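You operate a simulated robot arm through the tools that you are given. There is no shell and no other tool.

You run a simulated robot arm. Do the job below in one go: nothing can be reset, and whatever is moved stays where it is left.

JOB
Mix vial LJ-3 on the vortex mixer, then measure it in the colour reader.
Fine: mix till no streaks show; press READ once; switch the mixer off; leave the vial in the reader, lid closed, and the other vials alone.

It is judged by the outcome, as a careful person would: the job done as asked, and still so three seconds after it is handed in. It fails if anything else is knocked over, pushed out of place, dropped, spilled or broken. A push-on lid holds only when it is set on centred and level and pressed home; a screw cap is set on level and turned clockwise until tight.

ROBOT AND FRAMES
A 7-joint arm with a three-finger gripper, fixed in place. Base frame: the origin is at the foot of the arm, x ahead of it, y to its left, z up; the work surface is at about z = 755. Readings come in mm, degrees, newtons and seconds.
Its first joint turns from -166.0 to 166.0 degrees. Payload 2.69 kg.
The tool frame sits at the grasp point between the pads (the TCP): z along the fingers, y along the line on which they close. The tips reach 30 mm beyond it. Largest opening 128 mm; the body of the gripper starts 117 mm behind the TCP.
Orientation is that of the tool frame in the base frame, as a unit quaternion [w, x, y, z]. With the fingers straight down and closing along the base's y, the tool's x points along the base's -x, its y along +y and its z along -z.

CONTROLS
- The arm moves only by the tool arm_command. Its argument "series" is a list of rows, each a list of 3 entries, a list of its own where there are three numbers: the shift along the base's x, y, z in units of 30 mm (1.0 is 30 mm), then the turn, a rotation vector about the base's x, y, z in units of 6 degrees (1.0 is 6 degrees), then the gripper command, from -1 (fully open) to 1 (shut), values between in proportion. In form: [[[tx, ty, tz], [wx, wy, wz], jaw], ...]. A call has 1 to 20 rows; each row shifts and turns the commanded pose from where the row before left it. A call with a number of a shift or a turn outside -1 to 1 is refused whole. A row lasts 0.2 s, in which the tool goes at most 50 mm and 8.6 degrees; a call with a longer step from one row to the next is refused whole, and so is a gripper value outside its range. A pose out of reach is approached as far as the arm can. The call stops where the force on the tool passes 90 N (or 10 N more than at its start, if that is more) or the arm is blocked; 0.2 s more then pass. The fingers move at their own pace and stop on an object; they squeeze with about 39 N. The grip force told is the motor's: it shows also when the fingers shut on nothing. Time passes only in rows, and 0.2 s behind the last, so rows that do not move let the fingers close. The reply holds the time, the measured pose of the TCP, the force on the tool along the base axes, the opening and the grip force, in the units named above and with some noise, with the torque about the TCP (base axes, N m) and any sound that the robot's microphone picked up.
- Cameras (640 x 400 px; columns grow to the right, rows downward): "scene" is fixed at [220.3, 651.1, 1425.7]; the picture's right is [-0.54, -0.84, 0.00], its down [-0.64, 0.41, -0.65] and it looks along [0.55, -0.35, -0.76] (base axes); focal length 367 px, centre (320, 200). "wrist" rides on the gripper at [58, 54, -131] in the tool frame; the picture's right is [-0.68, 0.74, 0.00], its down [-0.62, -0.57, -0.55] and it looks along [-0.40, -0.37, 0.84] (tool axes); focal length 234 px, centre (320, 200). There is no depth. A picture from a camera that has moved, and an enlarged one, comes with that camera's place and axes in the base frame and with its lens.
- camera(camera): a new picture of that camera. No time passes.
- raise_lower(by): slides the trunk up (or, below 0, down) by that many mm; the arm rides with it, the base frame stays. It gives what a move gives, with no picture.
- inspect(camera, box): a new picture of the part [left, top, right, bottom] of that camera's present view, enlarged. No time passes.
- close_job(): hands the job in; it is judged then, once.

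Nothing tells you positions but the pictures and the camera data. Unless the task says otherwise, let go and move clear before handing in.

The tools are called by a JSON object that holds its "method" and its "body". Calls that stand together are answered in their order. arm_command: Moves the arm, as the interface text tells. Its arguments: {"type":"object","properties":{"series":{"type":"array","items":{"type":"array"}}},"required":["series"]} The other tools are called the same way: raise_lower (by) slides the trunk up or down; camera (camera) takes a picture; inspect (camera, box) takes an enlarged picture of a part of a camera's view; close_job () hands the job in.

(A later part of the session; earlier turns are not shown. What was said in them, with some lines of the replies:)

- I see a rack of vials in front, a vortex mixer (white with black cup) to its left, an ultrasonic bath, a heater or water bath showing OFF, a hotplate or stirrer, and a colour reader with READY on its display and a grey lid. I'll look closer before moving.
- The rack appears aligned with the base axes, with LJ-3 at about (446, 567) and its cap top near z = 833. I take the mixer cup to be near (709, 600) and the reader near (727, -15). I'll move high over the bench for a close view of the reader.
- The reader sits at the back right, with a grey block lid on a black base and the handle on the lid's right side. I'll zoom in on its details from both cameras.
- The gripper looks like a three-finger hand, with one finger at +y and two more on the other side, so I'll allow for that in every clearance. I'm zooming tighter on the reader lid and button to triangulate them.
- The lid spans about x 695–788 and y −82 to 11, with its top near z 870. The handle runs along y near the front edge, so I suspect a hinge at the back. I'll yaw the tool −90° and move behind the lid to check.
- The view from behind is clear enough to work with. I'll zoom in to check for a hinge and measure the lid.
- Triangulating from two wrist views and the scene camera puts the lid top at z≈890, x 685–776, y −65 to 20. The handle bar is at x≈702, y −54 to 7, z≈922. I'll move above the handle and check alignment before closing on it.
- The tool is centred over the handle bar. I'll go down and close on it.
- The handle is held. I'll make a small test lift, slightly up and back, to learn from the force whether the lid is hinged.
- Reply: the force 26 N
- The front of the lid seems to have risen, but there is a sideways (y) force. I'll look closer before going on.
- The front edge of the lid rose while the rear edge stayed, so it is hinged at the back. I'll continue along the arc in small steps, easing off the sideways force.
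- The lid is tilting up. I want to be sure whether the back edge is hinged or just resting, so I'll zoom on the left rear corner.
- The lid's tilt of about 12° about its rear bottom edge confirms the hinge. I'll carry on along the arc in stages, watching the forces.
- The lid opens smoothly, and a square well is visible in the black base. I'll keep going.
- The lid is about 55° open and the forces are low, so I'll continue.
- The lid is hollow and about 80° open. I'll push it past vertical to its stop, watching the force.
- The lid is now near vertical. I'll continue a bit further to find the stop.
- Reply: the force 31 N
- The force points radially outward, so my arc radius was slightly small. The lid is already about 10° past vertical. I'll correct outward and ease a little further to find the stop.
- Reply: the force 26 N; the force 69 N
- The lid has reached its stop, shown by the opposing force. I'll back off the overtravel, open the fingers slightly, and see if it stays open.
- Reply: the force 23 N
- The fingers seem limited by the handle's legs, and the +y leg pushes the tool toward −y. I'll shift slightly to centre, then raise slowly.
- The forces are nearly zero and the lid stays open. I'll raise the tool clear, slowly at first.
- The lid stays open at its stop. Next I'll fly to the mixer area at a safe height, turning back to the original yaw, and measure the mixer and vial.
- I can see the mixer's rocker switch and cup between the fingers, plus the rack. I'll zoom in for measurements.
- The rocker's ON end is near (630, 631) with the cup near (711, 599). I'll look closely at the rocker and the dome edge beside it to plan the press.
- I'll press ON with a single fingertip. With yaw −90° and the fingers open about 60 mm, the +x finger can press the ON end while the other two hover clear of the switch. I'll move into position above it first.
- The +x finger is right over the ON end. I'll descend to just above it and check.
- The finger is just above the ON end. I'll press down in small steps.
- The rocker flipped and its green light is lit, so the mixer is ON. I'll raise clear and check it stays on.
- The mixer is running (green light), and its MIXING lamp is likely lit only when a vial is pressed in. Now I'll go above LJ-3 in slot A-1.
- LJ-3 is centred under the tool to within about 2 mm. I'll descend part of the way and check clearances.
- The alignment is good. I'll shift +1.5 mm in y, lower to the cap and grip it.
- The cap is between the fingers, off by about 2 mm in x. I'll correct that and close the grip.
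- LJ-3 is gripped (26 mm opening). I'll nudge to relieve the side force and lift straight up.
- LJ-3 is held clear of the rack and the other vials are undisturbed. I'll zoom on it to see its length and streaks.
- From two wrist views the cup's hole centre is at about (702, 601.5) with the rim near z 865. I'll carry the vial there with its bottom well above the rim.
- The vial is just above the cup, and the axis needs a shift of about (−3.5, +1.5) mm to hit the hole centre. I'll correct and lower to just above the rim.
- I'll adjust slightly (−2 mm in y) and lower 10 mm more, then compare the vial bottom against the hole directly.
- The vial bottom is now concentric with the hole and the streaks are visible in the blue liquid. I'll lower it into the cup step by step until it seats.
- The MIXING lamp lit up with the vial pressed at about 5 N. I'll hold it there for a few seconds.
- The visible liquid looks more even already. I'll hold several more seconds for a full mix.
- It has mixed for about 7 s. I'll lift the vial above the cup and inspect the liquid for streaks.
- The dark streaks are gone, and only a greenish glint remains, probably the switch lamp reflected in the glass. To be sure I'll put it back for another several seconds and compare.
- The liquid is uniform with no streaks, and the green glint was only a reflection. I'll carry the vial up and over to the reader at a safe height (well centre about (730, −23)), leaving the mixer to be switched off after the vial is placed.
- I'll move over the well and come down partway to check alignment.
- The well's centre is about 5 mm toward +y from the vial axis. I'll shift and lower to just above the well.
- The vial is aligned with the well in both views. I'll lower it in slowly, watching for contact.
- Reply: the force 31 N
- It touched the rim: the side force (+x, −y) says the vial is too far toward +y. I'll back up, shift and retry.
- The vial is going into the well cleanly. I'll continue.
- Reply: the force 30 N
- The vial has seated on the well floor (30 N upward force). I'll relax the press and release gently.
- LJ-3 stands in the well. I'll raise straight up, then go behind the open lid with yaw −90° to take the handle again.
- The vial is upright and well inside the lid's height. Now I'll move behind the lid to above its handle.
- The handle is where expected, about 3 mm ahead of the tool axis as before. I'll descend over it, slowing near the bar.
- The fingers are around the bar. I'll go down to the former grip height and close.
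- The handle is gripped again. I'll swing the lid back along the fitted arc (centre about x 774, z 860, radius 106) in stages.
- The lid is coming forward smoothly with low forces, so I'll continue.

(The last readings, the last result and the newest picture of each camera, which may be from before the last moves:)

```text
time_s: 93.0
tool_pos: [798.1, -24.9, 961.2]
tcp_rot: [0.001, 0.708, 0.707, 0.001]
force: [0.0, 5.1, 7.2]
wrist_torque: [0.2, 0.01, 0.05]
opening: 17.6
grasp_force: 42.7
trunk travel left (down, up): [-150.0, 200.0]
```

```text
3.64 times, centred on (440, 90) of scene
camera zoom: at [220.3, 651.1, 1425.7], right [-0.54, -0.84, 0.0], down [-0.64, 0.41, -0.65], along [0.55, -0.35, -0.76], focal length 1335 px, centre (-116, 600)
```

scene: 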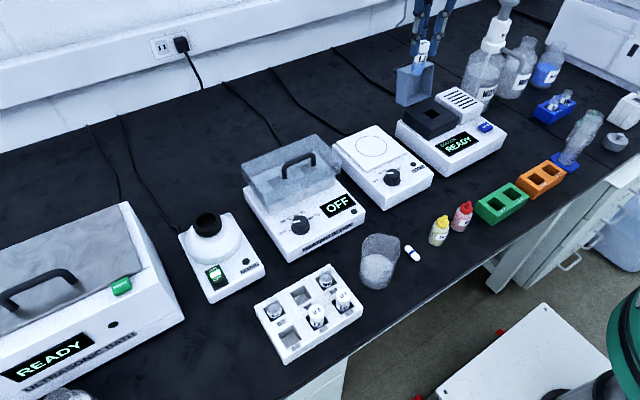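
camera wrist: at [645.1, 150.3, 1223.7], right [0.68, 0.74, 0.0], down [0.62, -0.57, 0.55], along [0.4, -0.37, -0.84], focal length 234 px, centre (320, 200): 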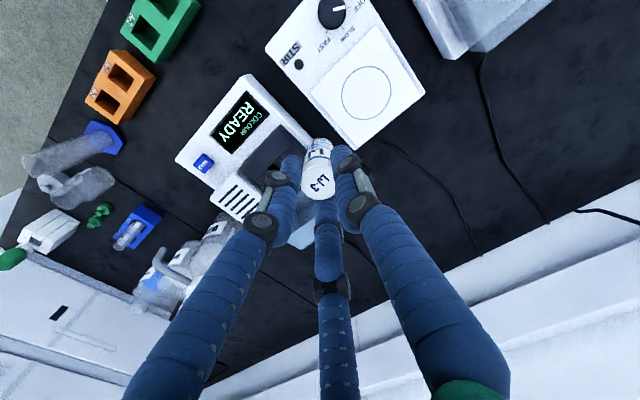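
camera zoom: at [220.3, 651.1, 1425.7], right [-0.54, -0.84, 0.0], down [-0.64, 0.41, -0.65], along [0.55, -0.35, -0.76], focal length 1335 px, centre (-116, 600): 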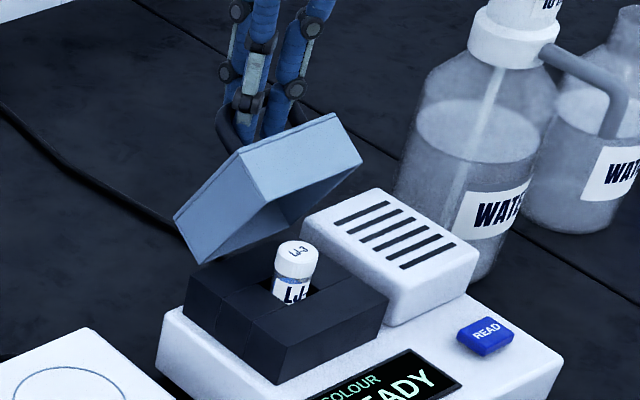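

{"method": "arm_command", "body": {"series": [[[-0.363, 0, 0.063], [0, 0, 0], 1], [[-0.367, 0, 0.027], [0, 0, 0], 1], [[-0.37, 0, -0.013], [0, 0, 0], 1], [[-0.363, 0, -0.053], [0, 0, 0], 1], [[0, 0, 0], [0, 0, 0], 1]]}}

{"method": "inspect", "body": {"camera": "scene", "box": [390, 35, 490, 145]}}

```text
time_s: 94.2
tool_pos: [753.4, -24.9, 961.8]
tcp_rot: [-0.001, 0.708, 0.706, -0.001]
force: [0.6, 5.8, -6.4]
wrist_torque: [0.15, 0.17, 0.07]
opening: 17.2
grasp_force: 43.2
trunk travel left (down, up): [-150.0, 200.0]
```

```text
3.64 times, centred on (440, 90) of scene
camera zoom: at [220.3, 651.1, 1425.7], right [-0.54, -0.84, 0.0], down [-0.64, 0.41, -0.65], along [0.55, -0.35, -0.76], focal length 1335 px, centre (-116, 600)
```

zoom: 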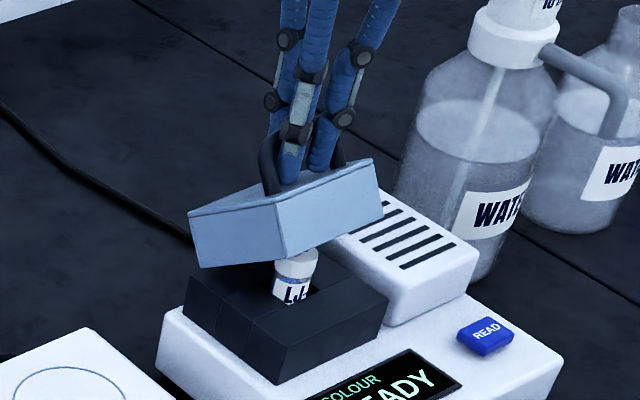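

{"method": "arm_command", "body": {"series": [[[-0.357, 0, -0.09], [0, 0, 0], 1], [[-0.347, 0, -0.127], [0, 0, 0], 1], [[-0.333, 0, -0.16], [0, 0, 0], 1], [[0, 0, 0], [0, 0, 0], 1]]}}

{"method": "inspect", "body": {"camera": "scene", "box": [390, 35, 490, 145]}}

```text
time_s: 95.2
tool_pos: [723.1, -24.5, 950.7]
tcp_rot: [-0.001, 0.708, 0.707, 0.0]
force: [4.9, -1.7, -9.9]
wrist_torque: [-0.12, 0.01, 0.01]
opening: 17.4
grasp_force: 42.7
trunk travel left (down, up): [-150.0, 200.0]
```

```text
3.64 times, centred on (440, 90) of scene
camera zoom: at [220.3, 651.1, 1425.7], right [-0.54, -0.84, 0.0], down [-0.64, 0.41, -0.65], along [0.55, -0.35, -0.76], focal length 1335 px, centre (-116, 600)
```

zoom: 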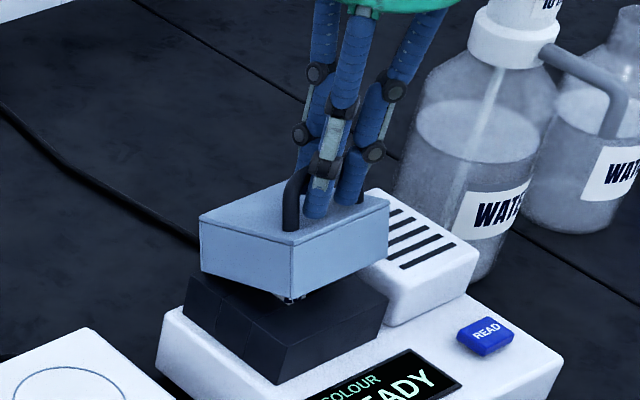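

{"method": "arm_command", "body": {"series": [[[-0.31, 0, -0.197], [0, 0, 0], 1], [[0, 0, 0], [0, 0, 0], 1]]}}

{"method": "arm_command", "body": {"series": [[[-0.2, 0, -0.155], [0, 0, 0], 1], [[0, 0, 0], [0, 0, 0], 1]]}}

{"method": "inspect", "body": {"camera": "scene", "box": [400, 75, 490, 145]}}

```text
time_s: 95.8
tool_pos: [715.6, -23.6, 945.9]
tcp_rot: [0.001, 0.708, 0.707, 0.0]
force: [2.0, 1.7, -0.7]
wrist_torque: [0.03, -0.14, 0.08]
opening: 17.6
grasp_force: 42.7
trunk travel left (down, up): [-150.0, 200.0]
```

```text
time_s: 96.4
tool_pos: [706.9, -24.8, 940.6]
tcp_rot: [0.0, 0.708, 0.707, -0.001]
force: [2.2, 11.4, -2.9]
wrist_torque: [0.21, -0.04, 0.08]
opening: 17.3
grasp_force: 43.5
trunk travel left (down, up): [-150.0, 200.0]
```

```text
5.71 times, centred on (445, 110) of scene
camera zoom: at [220.3, 651.1, 1425.7], right [-0.54, -0.84, 0.0], down [-0.64, 0.41, -0.65], along [0.55, -0.35, -0.76], focal length 2098 px, centre (-394, 714)
```

zoom: 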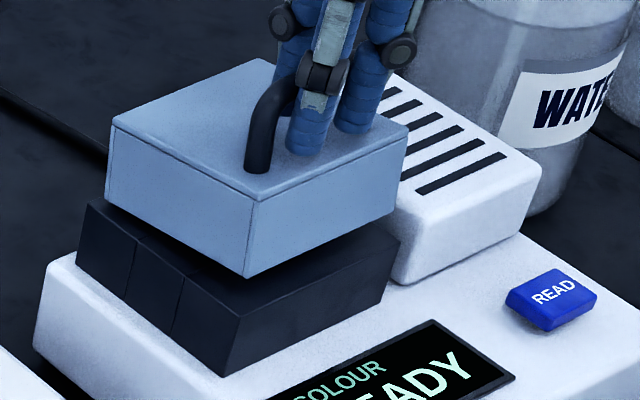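

The lid is nearly closed. I'll continue in small steps until it rests.

{"method": "arm_command", "body": {"series": [[[-0.13, 0, -0.12], [0, 0, 0], 1], [[0, 0, 0], [0, 0, 0], 1]]}}

{"method": "arm_command", "body": {"series": [[[-0.1, 0, -0.1], [0, 0, 0], 1], [[0, 0, 0], [0, 0, 0], 1]]}}

{"method": "inspect", "body": {"camera": "scene", "box": [400, 75, 490, 145]}}

```text
time_s: 97.0
tool_pos: [703.8, -25.5, 937.0]
tcp_rot: [0.0, 0.708, 0.707, 0.001]
force: [-0.4, 7.2, 0.9]
wrist_torque: [0.01, -0.08, 0.08]
opening: 17.5
grasp_force: 43.4
trunk travel left (down, up): [-150.0, 200.0]
```

```text
time_s: 97.6
tool_pos: [699.7, -24.0, 932.9]
tcp_rot: [0.0, 0.707, 0.707, 0.0]
force: [0.3, 10.3, 0.7]
wrist_torque: [0.01, -0.09, 0.06]
opening: 17.7
grasp_force: 42.8
trunk travel left (down, up): [-150.0, 200.0]
```

```text
5.71 times, centred on (445, 110) of scene
camera zoom: at [220.3, 651.1, 1425.7], right [-0.54, -0.84, 0.0], down [-0.64, 0.41, -0.65], along [0.55, -0.35, -0.76], focal length 2098 px, centre (-394, 714)
```

zoom: 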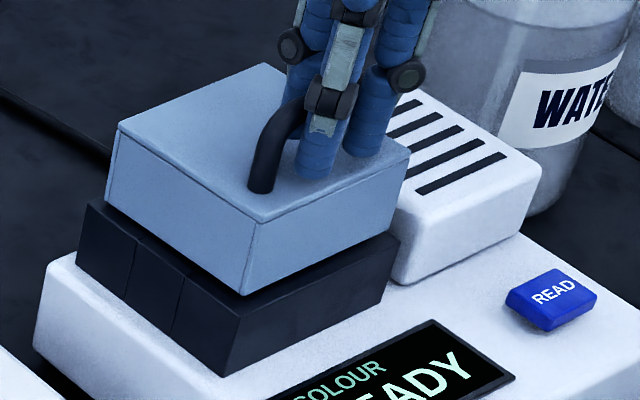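

{"method": "arm_command", "body": {"series": [[[-0.08, 0, -0.08], [0, 0, 0], 1], [[0, 0, 0], [0, 0, 0], 1]]}}

{"method": "arm_command", "body": {"series": [[[-0.05, 0, -0.06], [0, 0, 0], 1], [[0, 0, 0], [0, 0, 0], 1]]}}

{"method": "inspect", "body": {"camera": "scene", "box": [400, 75, 490, 145]}}

```text
time_s: 98.2
tool_pos: [697.3, -24.6, 931.2]
tcp_rot: [0.0, 0.708, 0.706, 0.0]
force: [-2.2, 8.4, 3.7]
wrist_torque: [0.04, -0.07, 0.02]
opening: 17.8
grasp_force: 43.1
trunk travel left (down, up): [-150.0, 200.0]
```

```text
time_s: 98.8
tool_pos: [697.7, -25.1, 930.3]
tcp_rot: [0.001, 0.707, 0.707, 0.0]
force: [1.7, 13.3, 8.3]
wrist_torque: [0.19, -0.06, 0.07]
opening: 17.5
grasp_force: 42.8
trunk travel left (down, up): [-150.0, 200.0]
```

```text
5.71 times, centred on (445, 110) of scene
camera zoom: at [220.3, 651.1, 1425.7], right [-0.54, -0.84, 0.0], down [-0.64, 0.41, -0.65], along [0.55, -0.35, -0.76], focal length 2098 px, centre (-394, 714)
```

zoom: 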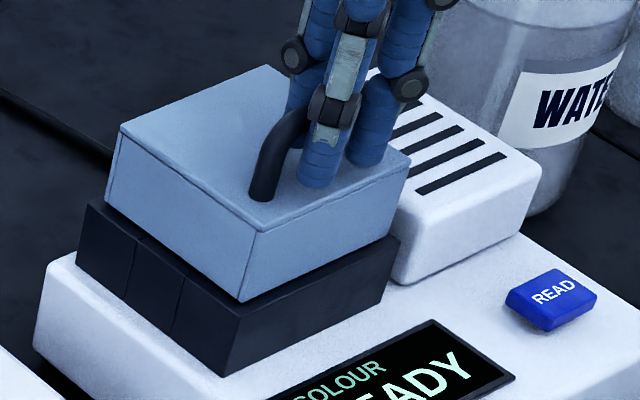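

The lid's corners are back at their original closed position. I'll ease the sideways force, open slightly, and lift off the handle.

{"method": "arm_command", "body": {"series": [[[0, 0.04, 0], [0, 0, 0], 1], [[0, 0, 0], [0, 0, 0], 0.6], [[0, 0, 0], [0, 0, 0], 0.6], [[0, 0, 0], [0, 0, 0], 0.6]]}}

{"method": "arm_command", "body": {"series": [[[0, 0, 0.1], [0, 0, 0], 0.6], [[0, 0, 0.1], [0, 0, 0], 0.6], [[0, 0, 0], [0, 0, 0], 0.6]]}}

{"method": "inspect", "body": {"camera": "scene", "box": [400, 75, 490, 145]}}

```text
time_s: 99.8
tool_pos: [696.9, -23.9, 928.6]
tcp_rot: [0.0, 0.707, 0.707, 0.0]
force: [0.8, -0.2, 0.0]
wrist_torque: [-0.02, -0.01, -0.01]
opening: 25.5
grasp_force: 0.1
trunk travel left (down, up): [-150.0, 200.0]
```

```text
time_s: 100.6
tool_pos: [696.9, -21.8, 934.8]
tcp_rot: [0.0, 0.708, 0.706, 0.0]
force: [-0.3, 0.0, 0.5]
wrist_torque: [0.02, -0.05, 0.02]
opening: 25.6
grasp_force: 0.0
trunk travel left (down, up): [-150.0, 200.0]
```

```text
5.71 times, centred on (445, 110) of scene
camera zoom: at [220.3, 651.1, 1425.7], right [-0.54, -0.84, 0.0], down [-0.64, 0.41, -0.65], along [0.55, -0.35, -0.76], focal length 2098 px, centre (-394, 714)
```

zoom: 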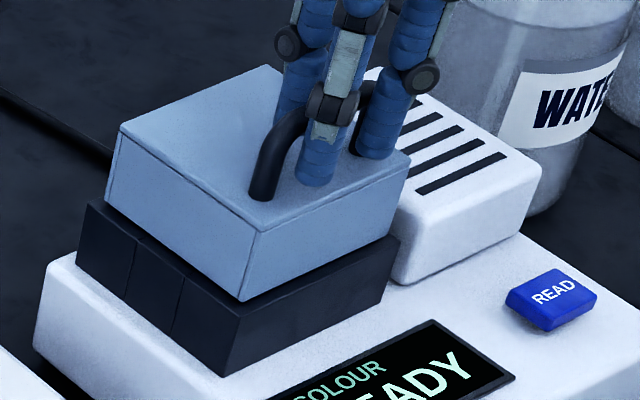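

The lid is closed and stays so. I'll lift clear and look at the READ button.

{"method": "arm_command", "body": {"series": [[[0, 0, 0.3], [0, 0, 0], 0.6], [[0, 0, 0.6], [0, 0, 0], 0.6], [[0, 0, 1], [0, 0, 0], 0.6], [[0, 0, 1], [0, 0, 0], 0.6], [[0, 0, 0], [0, 0, 0], 1]]}}

{"method": "camera", "body": {"camera": "wrist"}}

{"method": "inspect", "body": {"camera": "scene", "box": [400, 75, 510, 185]}}

{"method": "inspect", "body": {"camera": "scene", "box": [460, 110, 510, 150]}}

```text
time_s: 101.8
tool_pos: [697.2, -22.1, 1021.5]
tcp_rot: [0.0, 0.708, 0.706, 0.0]
force: [-0.2, 0.1, 1.1]
wrist_torque: [-0.02, -0.02, 0.03]
opening: 2.2
grasp_force: 31.4
trunk travel left (down, up): [-150.0, 200.0]
```

```text
taken
camera wrist: at [751.1, 37.7, 1152.6], right [0.74, -0.68, 0.0], down [-0.57, -0.61, 0.55], along [-0.37, -0.4, -0.84], focal length 234 px, centre (320, 200)
```

wrist: 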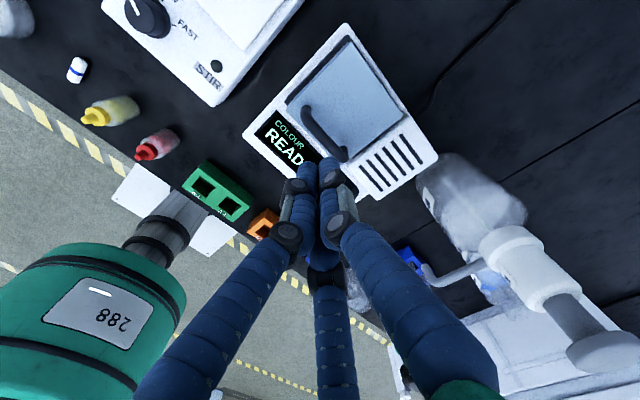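

```text
3.64 times, centred on (455, 130) of scene
camera zoom: at [220.3, 651.1, 1425.7], right [-0.54, -0.84, 0.0], down [-0.64, 0.41, -0.65], along [0.55, -0.35, -0.76], focal length 1335 px, centre (-171, 454)
```

zoom: 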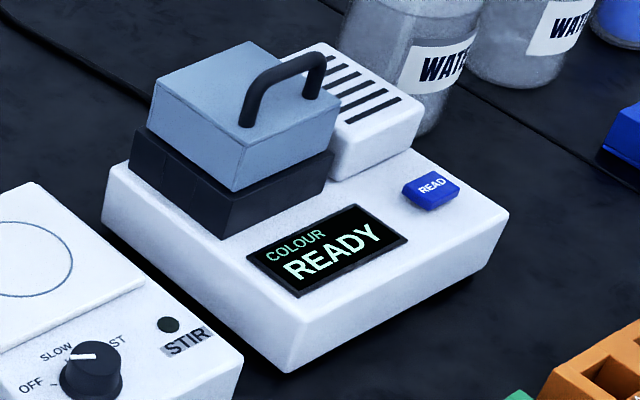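

```text
10.00 times, centred on (485, 130) of scene
camera zoom: at [220.3, 651.1, 1425.7], right [-0.54, -0.84, 0.0], down [-0.64, 0.41, -0.65], along [0.55, -0.35, -0.76], focal length 3671 px, centre (-1330, 900)
```

zoom: 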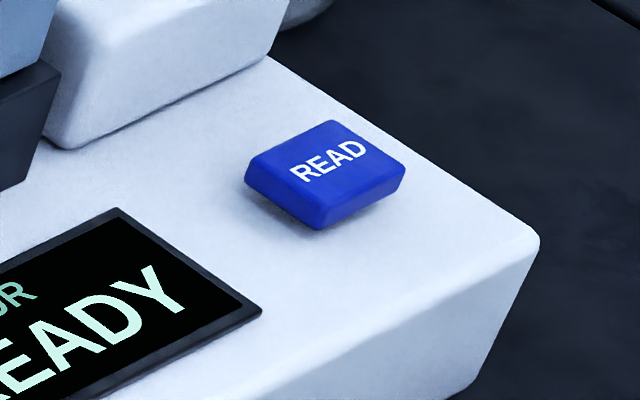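

{"method": "arm_command", "body": {"series": [[[-0.81, -0.48, 0], [0, 0, 0], 1], [[-0.81, -0.48, -0.5], [0, 0, 0], 1], [[-0.81, -0.48, -0.9], [0, 0, 0], 1], [[-0.81, -0.48, -0.9], [0, 0, 0], 1], [[0, 0, 0], [0, 0, 0], 1]]}}

{"method": "camera", "body": {"camera": "wrist"}}

{"method": "inspect", "body": {"camera": "wrist", "box": [300, 70, 440, 210]}}

```text
time_s: 103.0
tool_pos: [601.4, -81.2, 951.8]
tcp_rot: [0.0, 0.707, 0.707, 0.0]
force: [0.9, 0.0, 0.3]
wrist_torque: [0.04, -0.01, 0.03]
opening: 1.9
grasp_force: 31.3
trunk travel left (down, up): [-150.0, 200.0]
```

```text
taken
camera wrist: at [655.3, -21.2, 1083.2], right [0.74, -0.68, 0.0], down [-0.57, -0.62, 0.55], along [-0.37, -0.4, -0.84], focal length 234 px, centre (320, 200)
```

wrist: 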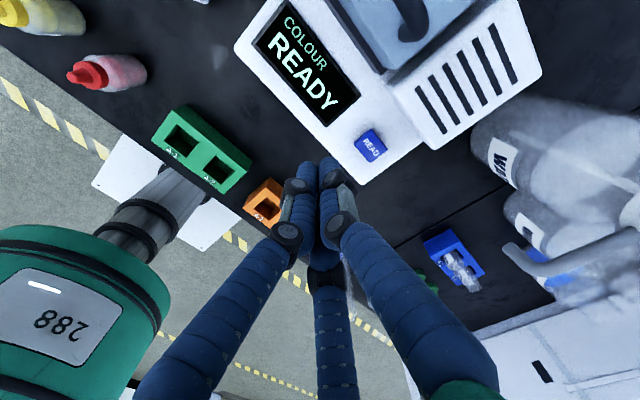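

```text
2.86 times, centred on (370, 140) of wrist
camera zoom: at [655.3, -21.2, 1083.2], right [0.74, -0.68, 0.0], down [-0.57, -0.62, 0.55], along [-0.37, -0.4, -0.84], focal length 669 px, centre (177, 371)
```

zoom: 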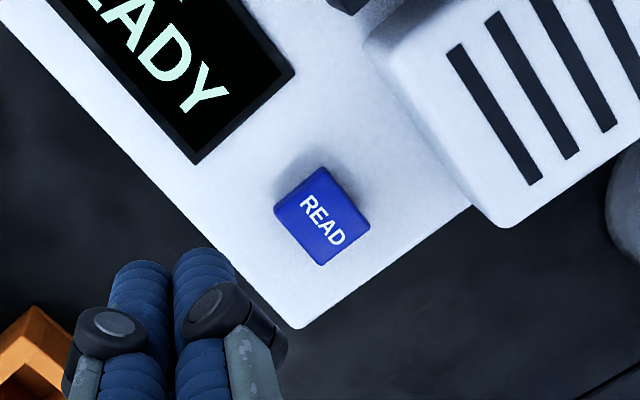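

The READ button's top is at about (634, −130, 825). I'll move the closed fingertips above it and verify before a single press.

{"method": "arm_command", "body": {"series": [[[0.36, -0.54, -0.2], [0, 0, 0], 1], [[0.36, -0.54, -0.6], [0, 0, 0], 1], [[0.37, -0.54, -0.8], [0, 0, 0], 1], [[0, 0, -0.5], [0, 0, 0], 1], [[0, 0, 0], [0, 0, 0], 1]]}}

{"method": "inspect", "body": {"camera": "wrist", "box": [250, 90, 390, 220]}}

{"method": "inspect", "body": {"camera": "scene", "box": [440, 80, 520, 160]}}

```text
time_s: 104.2
tool_pos: [631.4, -128.9, 889.3]
tcp_rot: [0.0, 0.707, 0.707, 0.0]
force: [0.0, -0.2, -0.9]
wrist_torque: [-0.02, 0.07, -0.01]
opening: 2.2
grasp_force: 31.5
trunk travel left (down, up): [-150.0, 200.0]
```

```text
3.08 times, centred on (320, 155) of wrist
camera zoom: at [685.5, -69.6, 1021.4], right [0.74, -0.68, 0.0], down [-0.57, -0.62, 0.55], along [-0.37, -0.4, -0.84], focal length 720 px, centre (320, 338)
```

zoom: 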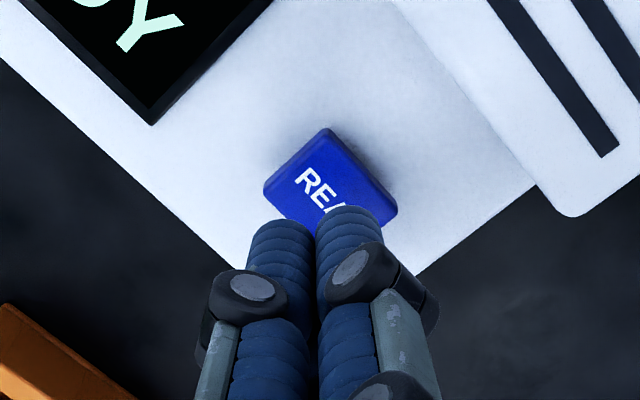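

```text
5.00 times, centred on (480, 120) of scene
camera zoom: at [220.3, 651.1, 1425.7], right [-0.54, -0.84, 0.0], down [-0.64, 0.41, -0.65], along [0.55, -0.35, -0.76], focal length 1835 px, centre (-480, 600)
```

zoom: 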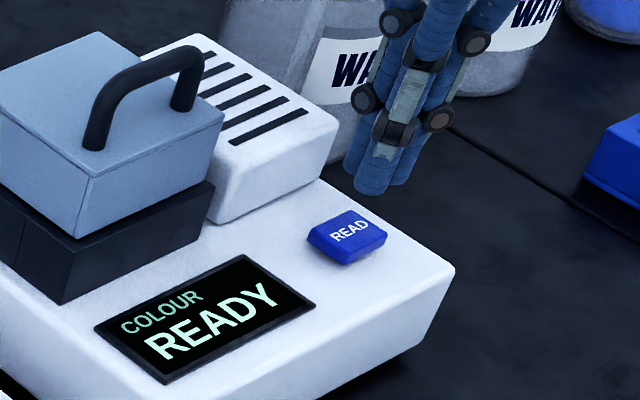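

I'll shift (+2.5, −2) mm to centre on the button and lower to just above it.

{"method": "arm_command", "body": {"series": [[[0.085, -0.065, -0.4], [0, 0, 0], 1], [[0, 0, -0.4], [0, 0, 0], 1], [[0, 0, 0], [0, 0, 0], 1]]}}

{"method": "inspect", "body": {"camera": "scene", "box": [440, 80, 520, 160]}}

{"method": "inspect", "body": {"camera": "wrist", "box": [250, 90, 390, 220]}}

```text
time_s: 105.0
tool_pos: [637.0, -130.0, 867.5]
tcp_rot: [0.001, 0.708, 0.706, 0.0]
force: [-0.7, -0.2, -0.8]
wrist_torque: [-0.02, 0.01, 0.02]
opening: 2.0
grasp_force: 31.8
trunk travel left (down, up): [-150.0, 200.0]
```

```text
5.00 times, centred on (480, 120) of scene
camera zoom: at [220.3, 651.1, 1425.7], right [-0.54, -0.84, 0.0], down [-0.64, 0.41, -0.65], along [0.55, -0.35, -0.76], focal length 1835 px, centre (-480, 600)
```

zoom: 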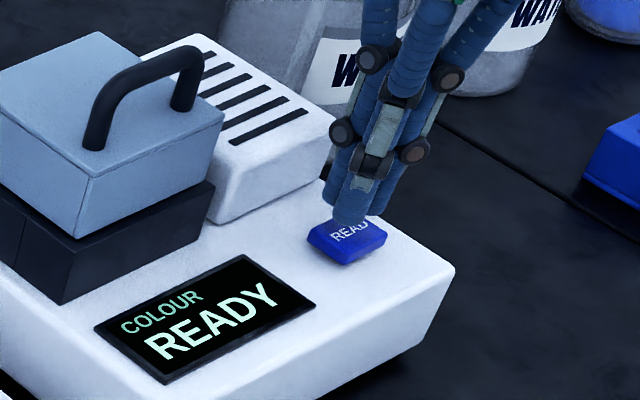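

```text
3.08 times, centred on (320, 155) of wrist
camera zoom: at [690.5, -70.6, 998.7], right [0.74, -0.68, 0.0], down [-0.57, -0.62, 0.55], along [-0.37, -0.4, -0.84], focal length 720 px, centre (320, 338)
```

zoom: 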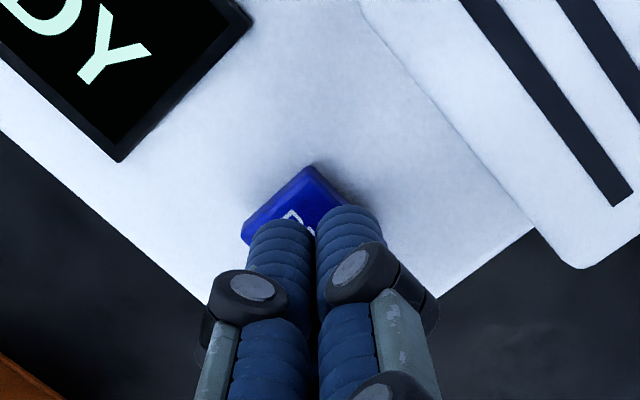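

{"method": "arm_command", "body": {"series": [[[-0.08, -0.05, -0.15], [0, 0, 0], 1], [[0, 0, -0.1], [0, 0, 0], 1], [[0, 0, 0], [0, 0, 0], 1]]}}

{"method": "inspect", "body": {"camera": "scene", "box": [440, 80, 520, 160]}}

```text
time_s: 105.8
tool_pos: [634.0, -131.7, 858.7]
tcp_rot: [0.001, 0.707, 0.707, 0.0]
force: [-0.1, -0.1, 0.1]
wrist_torque: [0.0, 0.0, 0.0]
opening: 2.1
grasp_force: 31.1
trunk travel left (down, up): [-150.0, 200.0]
```

```text
5.00 times, centred on (480, 120) of scene
camera zoom: at [220.3, 651.1, 1425.7], right [-0.54, -0.84, 0.0], down [-0.64, 0.41, -0.65], along [0.55, -0.35, -0.76], focal length 1835 px, centre (-480, 600)
```

zoom: 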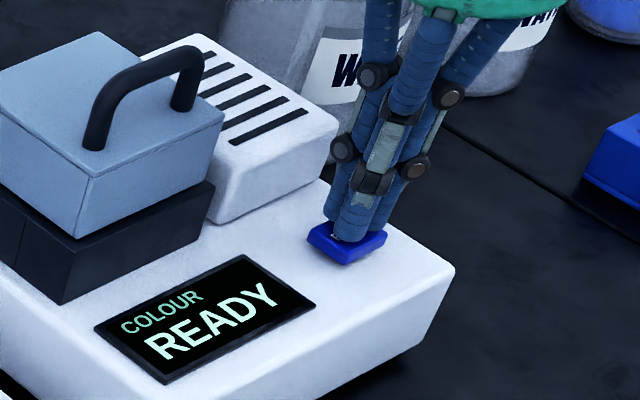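

The fingertips are right over the button. I'll now press steadily, without retreating, until it reacts.

{"method": "arm_command", "body": {"series": [[[0, 0, -0.06], [0, 0, 0], 1], [[0, 0, -0.06], [0, 0, 0], 1], [[0, 0, 0], [0, 0, 0], 1]]}}

{"method": "inspect", "body": {"camera": "scene", "box": [440, 80, 520, 160]}}

```text
time_s: 106.6
tool_pos: [633.5, -131.8, 855.3]
tcp_rot: [0.0, 0.708, 0.706, 0.0]
force: [-0.3, -0.2, -0.1]
wrist_torque: [-0.01, -0.02, 0.0]
opening: 2.2
grasp_force: 31.4
trunk travel left (down, up): [-150.0, 200.0]
```

```text
5.00 times, centred on (480, 120) of scene
camera zoom: at [220.3, 651.1, 1425.7], right [-0.54, -0.84, 0.0], down [-0.64, 0.41, -0.65], along [0.55, -0.35, -0.76], focal length 1835 px, centre (-480, 600)
```

zoom: 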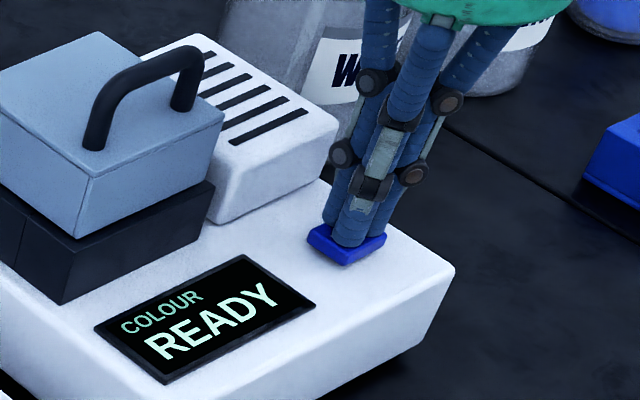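

{"method": "arm_command", "body": {"series": [[[0, 0, -0.06], [0, 0, 0], 1], [[0, 0, -0.06], [0, 0, 0], 1], [[0, 0, 0], [0, 0, 0], 1]]}}

{"method": "inspect", "body": {"camera": "scene", "box": [440, 80, 520, 160]}}

```text
time_s: 107.4
tool_pos: [633.4, -132.6, 852.5]
tcp_rot: [0.0, 0.708, 0.706, -0.001]
force: [-0.8, -0.4, 1.2]
wrist_torque: [-0.02, 0.03, 0.02]
opening: 2.0
grasp_force: 32.1
trunk travel left (down, up): [-150.0, 200.0]
heard: click
```

```text
5.00 times, centred on (480, 120) of scene
camera zoom: at [220.3, 651.1, 1425.7], right [-0.54, -0.84, 0.0], down [-0.64, 0.41, -0.65], along [0.55, -0.35, -0.76], focal length 1835 px, centre (-480, 600)
```

zoom: 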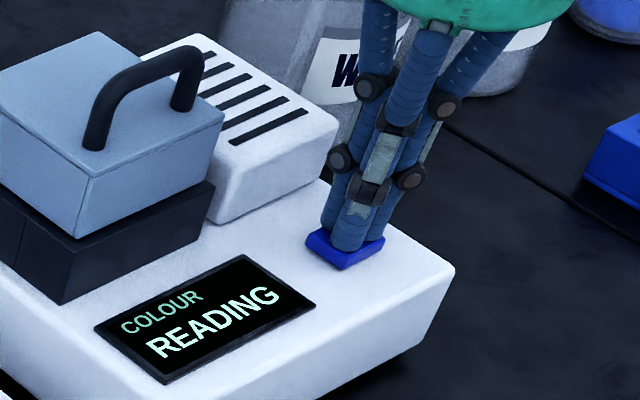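

A click was heard and the display shows READING. I'll lift straight off at once and watch the result.

{"method": "arm_command", "body": {"series": [[[0, 0, 0.5], [0, 0, 0], 1], [[0, 0, 1], [0, 0, 0], 1], [[0, 0, 1], [0, 0, 0], 1], [[0, 0, 1], [0, 0, 0], 1], [[0, 0, 1], [0, 0, 0], 1], [[0, 0, 0], [0, 0, 0], 1], [[0, 0, 0], [0, 0, 0], 1], [[0, 0, 0], [0, 0, 0], 1], [[0, 0, 0], [0, 0, 0], 1], [[0, 0, 0], [0, 0, 0], 1]]}}

{"method": "inspect", "body": {"camera": "scene", "box": [400, 75, 510, 185]}}

{"method": "inspect", "body": {"camera": "scene", "box": [430, 125, 480, 165]}}

```text
time_s: 109.6
tool_pos: [634.4, -132.3, 984.6]
tcp_rot: [0.0, 0.708, 0.707, -0.001]
force: [-0.3, 0.5, -0.1]
wrist_torque: [0.05, 0.0, 0.01]
opening: 2.0
grasp_force: 31.2
trunk travel left (down, up): [-150.0, 200.0]
```

```text
3.64 times, centred on (455, 130) of scene
camera zoom: at [220.3, 651.1, 1425.7], right [-0.54, -0.84, 0.0], down [-0.64, 0.41, -0.65], along [0.55, -0.35, -0.76], focal length 1335 px, centre (-171, 454)
```

zoom: 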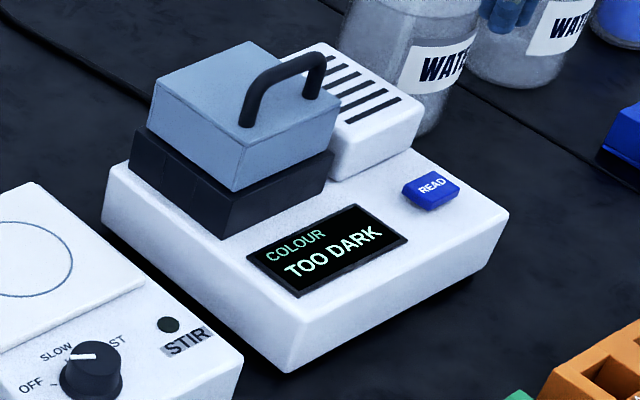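

```text
10.00 times, centred on (455, 145) of scene
camera zoom: at [220.3, 651.1, 1425.7], right [-0.54, -0.84, 0.0], down [-0.64, 0.41, -0.65], along [0.55, -0.35, -0.76], focal length 3671 px, centre (-1030, 750)
```

zoom: 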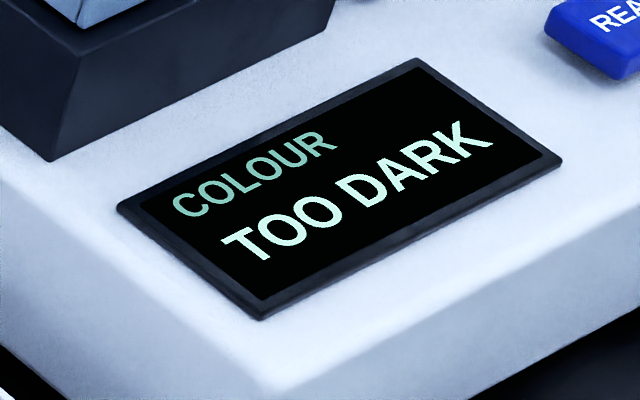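

The reader shows "TOO DARK" after its one READ. I was told to press it once, so I won't press again, and I'll report the result as it stands. Now I'll fly high back to the mixer to switch it off.

{"method": "arm_command", "body": {"series": [[[-0.08, 0.6, 0.5], [0, 0, 0], 0.5], [[-0.08, 0.9, 0.4], [0, 0, 0], 0.5], [[-0.08, 0.97, 0.4], [0, 0, 0], 0.5], [[-0.08, 0.97, 0.4], [0, 0, 0], 0.5], [[-0.08, 0.97, 0.3], [0, 0, 0], 0.5], [[-0.08, 0.97, 0], [0, 0, 0], 0.5], [[-0.08, 0.97, 0], [0, 0, 0], 0.5], [[-0.08, 0.97, 0], [0, 0, 0], 0.5], [[-0.08, 0.97, 0], [0, 0, 0], 0.5], [[-0.08, 0.97, 0], [0, 0, 0], 0.5], [[-0.08, 0.97, 0], [0, 0, 0], 0.5], [[-0.08, 0.97, 0], [0, 0, 0], 0.5], [[-0.08, 0.97, 0], [0, 0, 0], 0.5]]}}

{"method": "arm_command", "body": {"series": [[[-0.08, 0.97, 0], [0, 0, 0], 0.0625], [[-0.08, 0.97, 0], [0, 0, 0], 0.0625], [[-0.08, 0.97, 0], [0, 0, 0], 0.0625], [[-0.08, 0.97, 0], [0, 0, 0], 0.0625], [[-0.08, 0.97, 0], [0, 0, 0], 0.0625], [[-0.08, 0.97, 0], [0, 0, 0], 0.0625], [[-0.08, 0.97, 0], [0, 0, 0], 0.0625], [[-0.08, 0.97, 0], [0, 0, 0], 0.0625], [[-0.08, 0.97, 0], [0, 0, 0], 0.0625], [[-0.08, 0.97, 0], [0, 0, 0], 0.0625], [[-0.08, 0.97, 0], [0, 0, 0], 0.0625], [[-0.08, 0.97, 0], [0, 0, 0], 0.0625], [[-0.08, 0.97, 0], [0, 0, 0], 0.0625], [[0, 0, 0], [0, 0, 0], 0.0625]]}}

{"method": "camera", "body": {"camera": "scene"}}

{"method": "camera", "body": {"camera": "wrist"}}

```text
time_s: 112.4
tool_pos: [603.1, 233.6, 1047.8]
tcp_rot: [0.0, 0.708, 0.707, 0.0]
force: [-1.0, 0.6, 0.4]
wrist_torque: [-0.03, -0.03, -0.01]
opening: 32.1
grasp_force: 0.0
trunk travel left (down, up): [-150.0, 200.0]
```

```text
time_s: 115.4
tool_pos: [573.5, 612.2, 1045.2]
tcp_rot: [0.0, 0.708, 0.706, 0.001]
force: [0.4, 0.3, -0.8]
wrist_torque: [-0.04, 0.02, 0.01]
opening: 60.2
grasp_force: 0.1
trunk travel left (down, up): [-150.0, 200.0]
```

```text
taken
```

scene: 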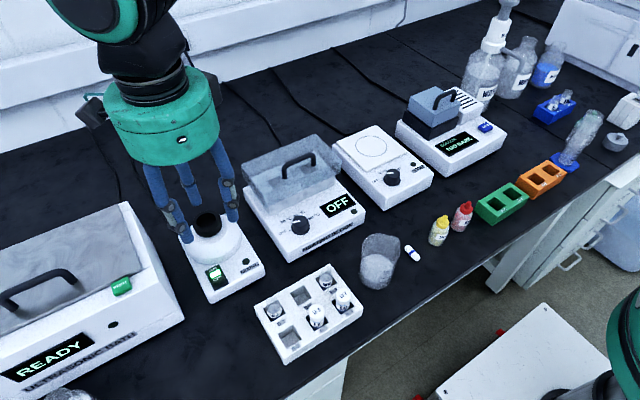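

```text
taken
camera wrist: at [627.9, 672.1, 1176.6], right [0.74, -0.68, 0.0], down [-0.57, -0.61, 0.55], along [-0.37, -0.4, -0.84], focal length 234 px, centre (320, 200)
```

wrist: 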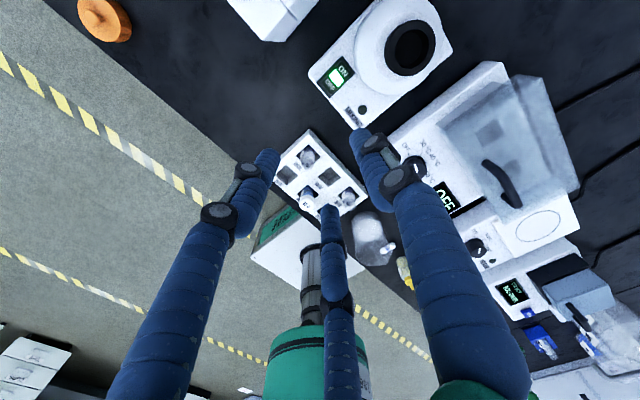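

I'll descend over the OFF end of the switch with the +x finger.

{"method": "arm_command", "body": {"series": [[[-0.075, 0.32, -0.8], [0, 0, 0], 0.0625], [[-0.075, 0.32, -0.8], [0, 0, 0], 0.0625], [[0, 0, -0.9], [0, 0, 0], 0.0625], [[0, 0, -0.9], [0, 0, 0], 0.0625], [[0, 0, -0.9], [0, 0, 0], 0.0625], [[0, 0, -0.9], [0, 0, 0], 0.0625], [[0, 0, 0], [0, 0, 0], 0.0625]]}}

{"method": "inspect", "body": {"camera": "wrist", "box": [260, 40, 440, 220]}}

{"method": "inspect", "body": {"camera": "scene", "box": [160, 190, 290, 330]}}

```text
time_s: 117.0
tool_pos: [566.6, 629.8, 890.4]
tcp_rot: [0.0, 0.708, 0.706, 0.0]
force: [0.0, 0.5, -1.1]
wrist_torque: [-0.03, 0.02, -0.01]
opening: 59.7
grasp_force: 0.1
trunk travel left (down, up): [-150.0, 200.0]
```

```text
2.22 times, centred on (350, 130) of wrist
camera zoom: at [619.8, 690.0, 1021.0], right [0.74, -0.68, 0.0], down [-0.57, -0.61, 0.55], along [-0.37, -0.4, -0.84], focal length 520 px, centre (253, 356)
```

zoom: 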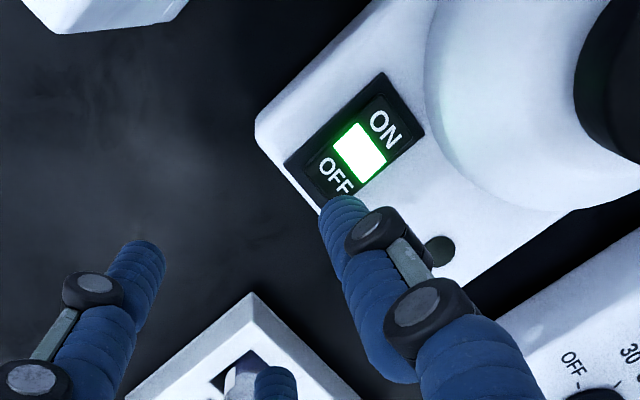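

```text
2.86 times, centred on (225, 260) of scene
camera zoom: at [220.3, 651.1, 1425.7], right [-0.54, -0.84, 0.0], down [-0.64, 0.41, -0.65], along [0.55, -0.35, -0.76], focal length 1049 px, centre (591, 29)
```

zoom: 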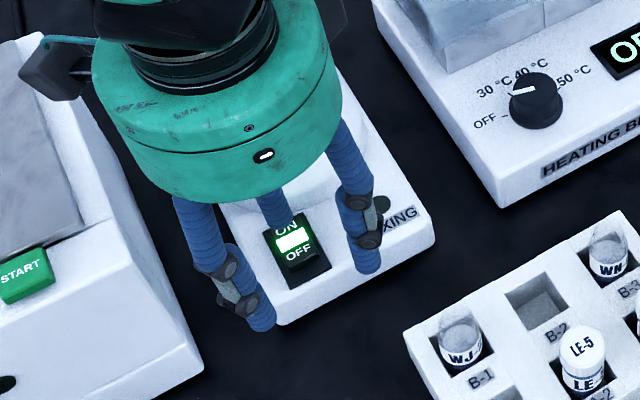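

{"method": "arm_command", "body": {"series": [[[0.13, -0.03, -0.6], [0, 0, 0], 0.0625], [[0, 0, -0.6], [0, 0, 0], 0.0625], [[0, 0, 0], [0, 0, 0], 0.0625]]}}

{"method": "inspect", "body": {"camera": "wrist", "box": [280, 60, 420, 200]}}

{"method": "inspect", "body": {"camera": "scene", "box": [170, 200, 260, 300]}}

```text
time_s: 117.8
tool_pos: [570.8, 629.2, 854.4]
tcp_rot: [0.0, 0.708, 0.706, -0.001]
force: [0.3, 0.1, 0.2]
wrist_torque: [-0.05, -0.01, -0.02]
opening: 60.1
grasp_force: 0.0
trunk travel left (down, up): [-150.0, 200.0]
```

```text
2.86 times, centred on (350, 130) of wrist
camera zoom: at [624.1, 688.8, 986.0], right [0.74, -0.68, 0.0], down [-0.57, -0.61, 0.55], along [-0.37, -0.4, -0.84], focal length 669 px, centre (234, 400)
```

zoom: 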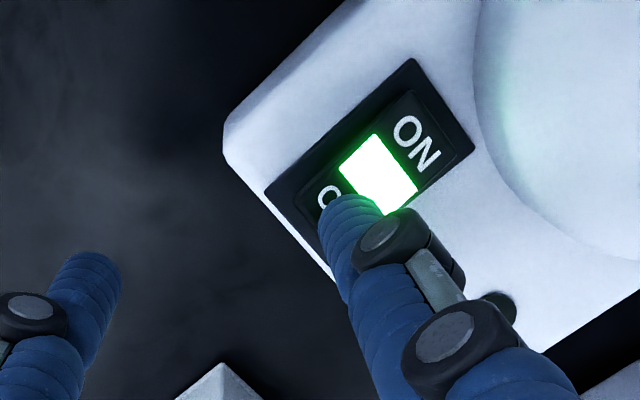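

```text
4.00 times, centred on (215, 250) of scene
camera zoom: at [220.3, 651.1, 1425.7], right [-0.54, -0.84, 0.0], down [-0.64, 0.41, -0.65], along [0.55, -0.35, -0.76], focal length 1468 px, centre (740, 0)
```

zoom: 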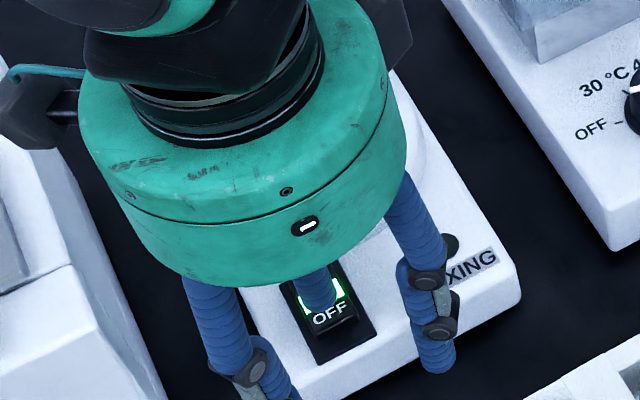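

The finger is over the OFF half. I'll press down in small steps.

{"method": "arm_command", "body": {"series": [[[-0.03, 0, -0.15], [0, 0, 0], 0.0625], [[0, 0, -0.15], [0, 0, 0], 0.0625], [[0, 0, -0.1], [0, 0, 0], 0.0625], [[0, 0, 0], [0, 0, 0], 0.0625]]}}

{"method": "inspect", "body": {"camera": "scene", "box": [170, 200, 260, 300]}}

```text
time_s: 118.8
tool_pos: [567.9, 627.9, 844.3]
tcp_rot: [0.0, 0.708, 0.707, 0.0]
force: [0.5, -0.8, -0.2]
wrist_torque: [-0.02, -0.02, -0.02]
opening: 59.9
grasp_force: 0.3
trunk travel left (down, up): [-150.0, 200.0]
```

```text
4.00 times, centred on (215, 250) of scene
camera zoom: at [220.3, 651.1, 1425.7], right [-0.54, -0.84, 0.0], down [-0.64, 0.41, -0.65], along [0.55, -0.35, -0.76], focal length 1468 px, centre (740, 0)
```

zoom: 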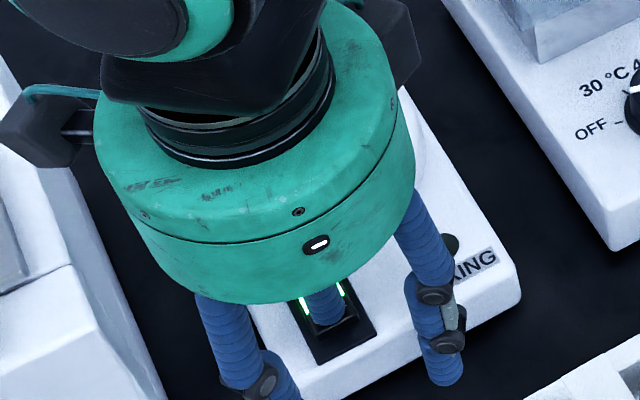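

{"method": "arm_command", "body": {"series": [[[0, 0, -0.07], [0, 0, 0], 0.0625], [[0, 0, -0.07], [0, 0, 0], 0.0625], [[0, 0, 0], [0, 0, 0], 0.0625]]}}

{"method": "inspect", "body": {"camera": "scene", "box": [170, 200, 260, 300]}}

{"method": "inspect", "body": {"camera": "wrist", "box": [280, 60, 420, 200]}}

```text
time_s: 119.6
tool_pos: [569.5, 629.4, 839.1]
tcp_rot: [0.0, 0.707, 0.707, 0.0]
force: [-0.4, -1.5, 4.1]
wrist_torque: [-0.04, -0.19, -0.06]
opening: 60.3
grasp_force: 0.1
trunk travel left (down, up): [-150.0, 200.0]
```

```text
4.00 times, centred on (215, 250) of scene
camera zoom: at [220.3, 651.1, 1425.7], right [-0.54, -0.84, 0.0], down [-0.64, 0.41, -0.65], along [0.55, -0.35, -0.76], focal length 1468 px, centre (740, 0)
```

zoom: 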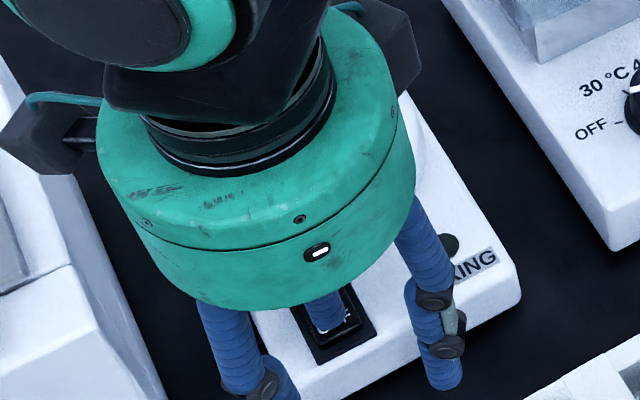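

```text
2.86 times, centred on (350, 130) of wrist
camera zoom: at [623.2, 688.4, 970.5], right [0.74, -0.68, 0.0], down [-0.57, -0.62, 0.55], along [-0.37, -0.4, -0.84], focal length 669 px, centre (234, 400)
```

zoom: 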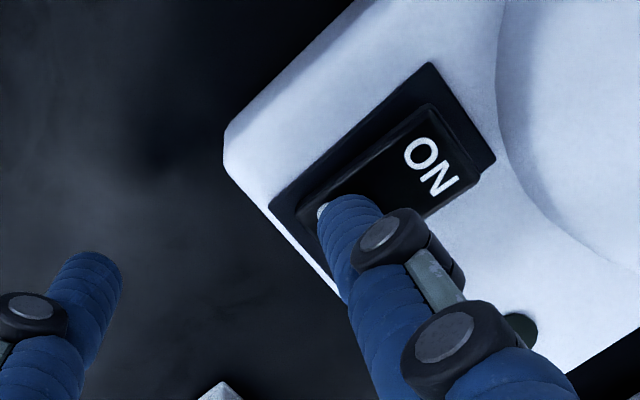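

The switch light went out, so the mixer is OFF. I'll raise clear and verify everything.

{"method": "arm_command", "body": {"series": [[[0, 0, 0.3], [0, 0, 0], 0.0625], [[0, 0, 0.8], [0, 0, 0], 0.0625], [[0, 0, 1], [0, 0, 0], 0.0625], [[0, 0, 1], [0, 0, 0], 0.0625], [[0, 0, 1], [0, 0, 0], 0.0625], [[0, 0, 1], [0, 0, 0], 0.0625], [[0, 0, 1], [0, 0, 0], 0.0625], [[-0.3, -0.9, 0.3], [0, 0, 0], 0.0625], [[-0.3, -0.9, 0], [0, 0, 0], 0.0625], [[-0.3, -0.9, 0], [0, 0, 0], 0.0625], [[-0.3, -0.9, 0], [0, 0, 0], 0.0625], [[-0.3, -0.9, 0], [0, 0, 0], 0.0625], [[0, 0, 0], [0, 0, 0], 0.0625]]}}

{"method": "camera", "body": {"camera": "scene"}}

{"method": "inspect", "body": {"camera": "scene", "box": [170, 190, 290, 310]}}

{"method": "inspect", "body": {"camera": "scene", "box": [400, 75, 510, 185]}}

{"method": "inspect", "body": {"camera": "scene", "box": [240, 230, 400, 370]}}

```text
time_s: 122.4
tool_pos: [525.4, 493.2, 1029.3]
tcp_rot: [0.0, 0.708, 0.706, 0.0]
force: [-0.1, -0.1, 0.6]
wrist_torque: [0.07, 0.0, 0.0]
opening: 60.2
grasp_force: 0.1
trunk travel left (down, up): [-150.0, 200.0]
```

```text
taken
```

scene: 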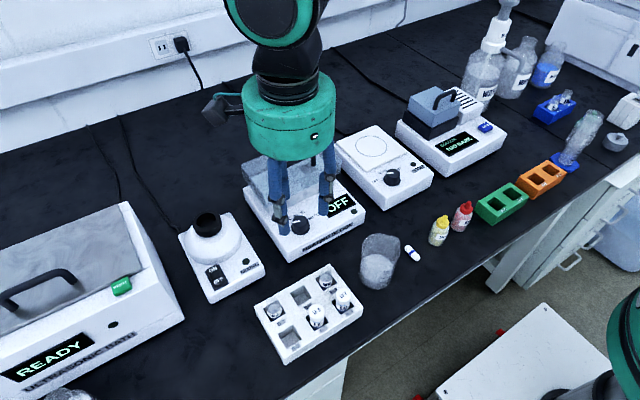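

```text
3.33 times, centred on (230, 250) of scene
camera zoom: at [220.3, 651.1, 1425.7], right [-0.54, -0.84, 0.0], down [-0.64, 0.41, -0.65], along [0.55, -0.35, -0.76], focal length 1224 px, centre (620, 33)
```

zoom: 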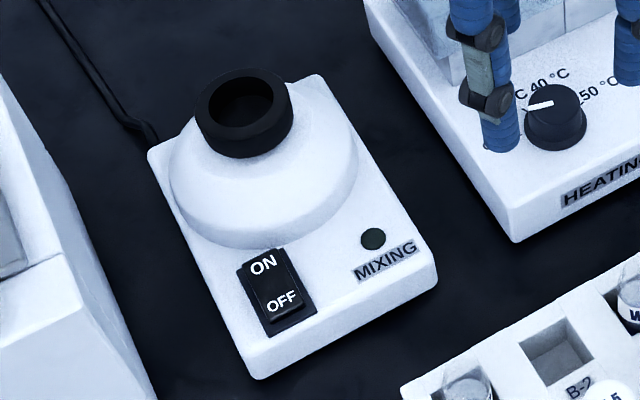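

```text
3.64 times, centred on (455, 130) of scene
camera zoom: at [220.3, 651.1, 1425.7], right [-0.54, -0.84, 0.0], down [-0.64, 0.41, -0.65], along [0.55, -0.35, -0.76], focal length 1335 px, centre (-171, 454)
```

zoom: 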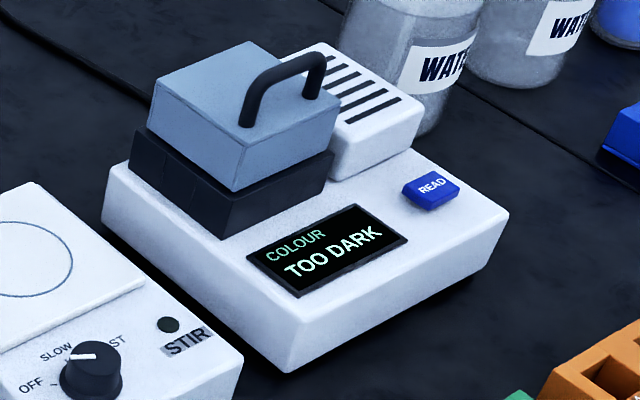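

```text
2.86 times, centred on (320, 300) of scene
camera zoom: at [220.3, 651.1, 1425.7], right [-0.54, -0.84, 0.0], down [-0.64, 0.41, -0.65], along [0.55, -0.35, -0.76], focal length 1049 px, centre (320, -86)
```

zoom: 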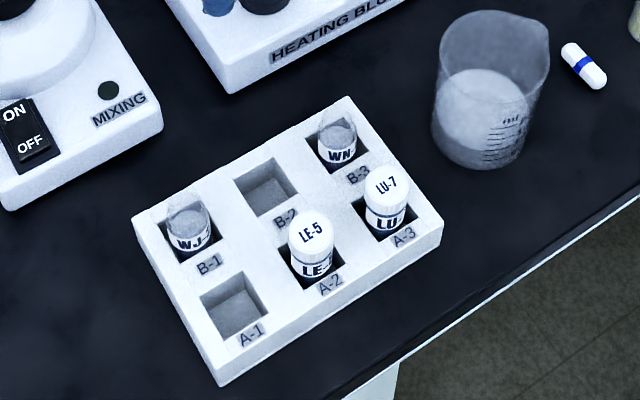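

Everything is in place: the mixer is off, LJ-3 is in the reader with the lid closed, and the other vials are untouched. READ was pressed once. The arm is clear, so I'm handing in, with the reader's answer reported as "TOO DARK".

{"method": "close_job", "body": {}}

```text
The job is handed in.
```

I mixed vial LJ-3 and read it once in the colour reader, but the display shows **"TOO DARK"**, so there is no colour value. You asked for a single READ, so I didn't press it again or change the sample. Someone needs to decide whether to dilute it or re-measure.

- **Mixing:** I held LJ-3 in the running mixer, with its MIXING lamp lit, for about 13 s in total. When I lifted it out and looked, the streaks were gone and the liquid was even.
- **Mixer:** it is switched off, and its switch light and MIXING lamp are out.
- **Reader:** LJ-3 is in the well with the lid closed.
- **Other vials:** LE-5, LU-7 and the two B-row vials (labels start WJ and WN) are still in their rack slots. I saw nothing else knocked over, moved or spilled.

While I was lowering LJ-3 into the reader, it touched the rim of the well once, with about 30 N of force. I backed off, re-centred it and it went in cleanly. I saw no damage.
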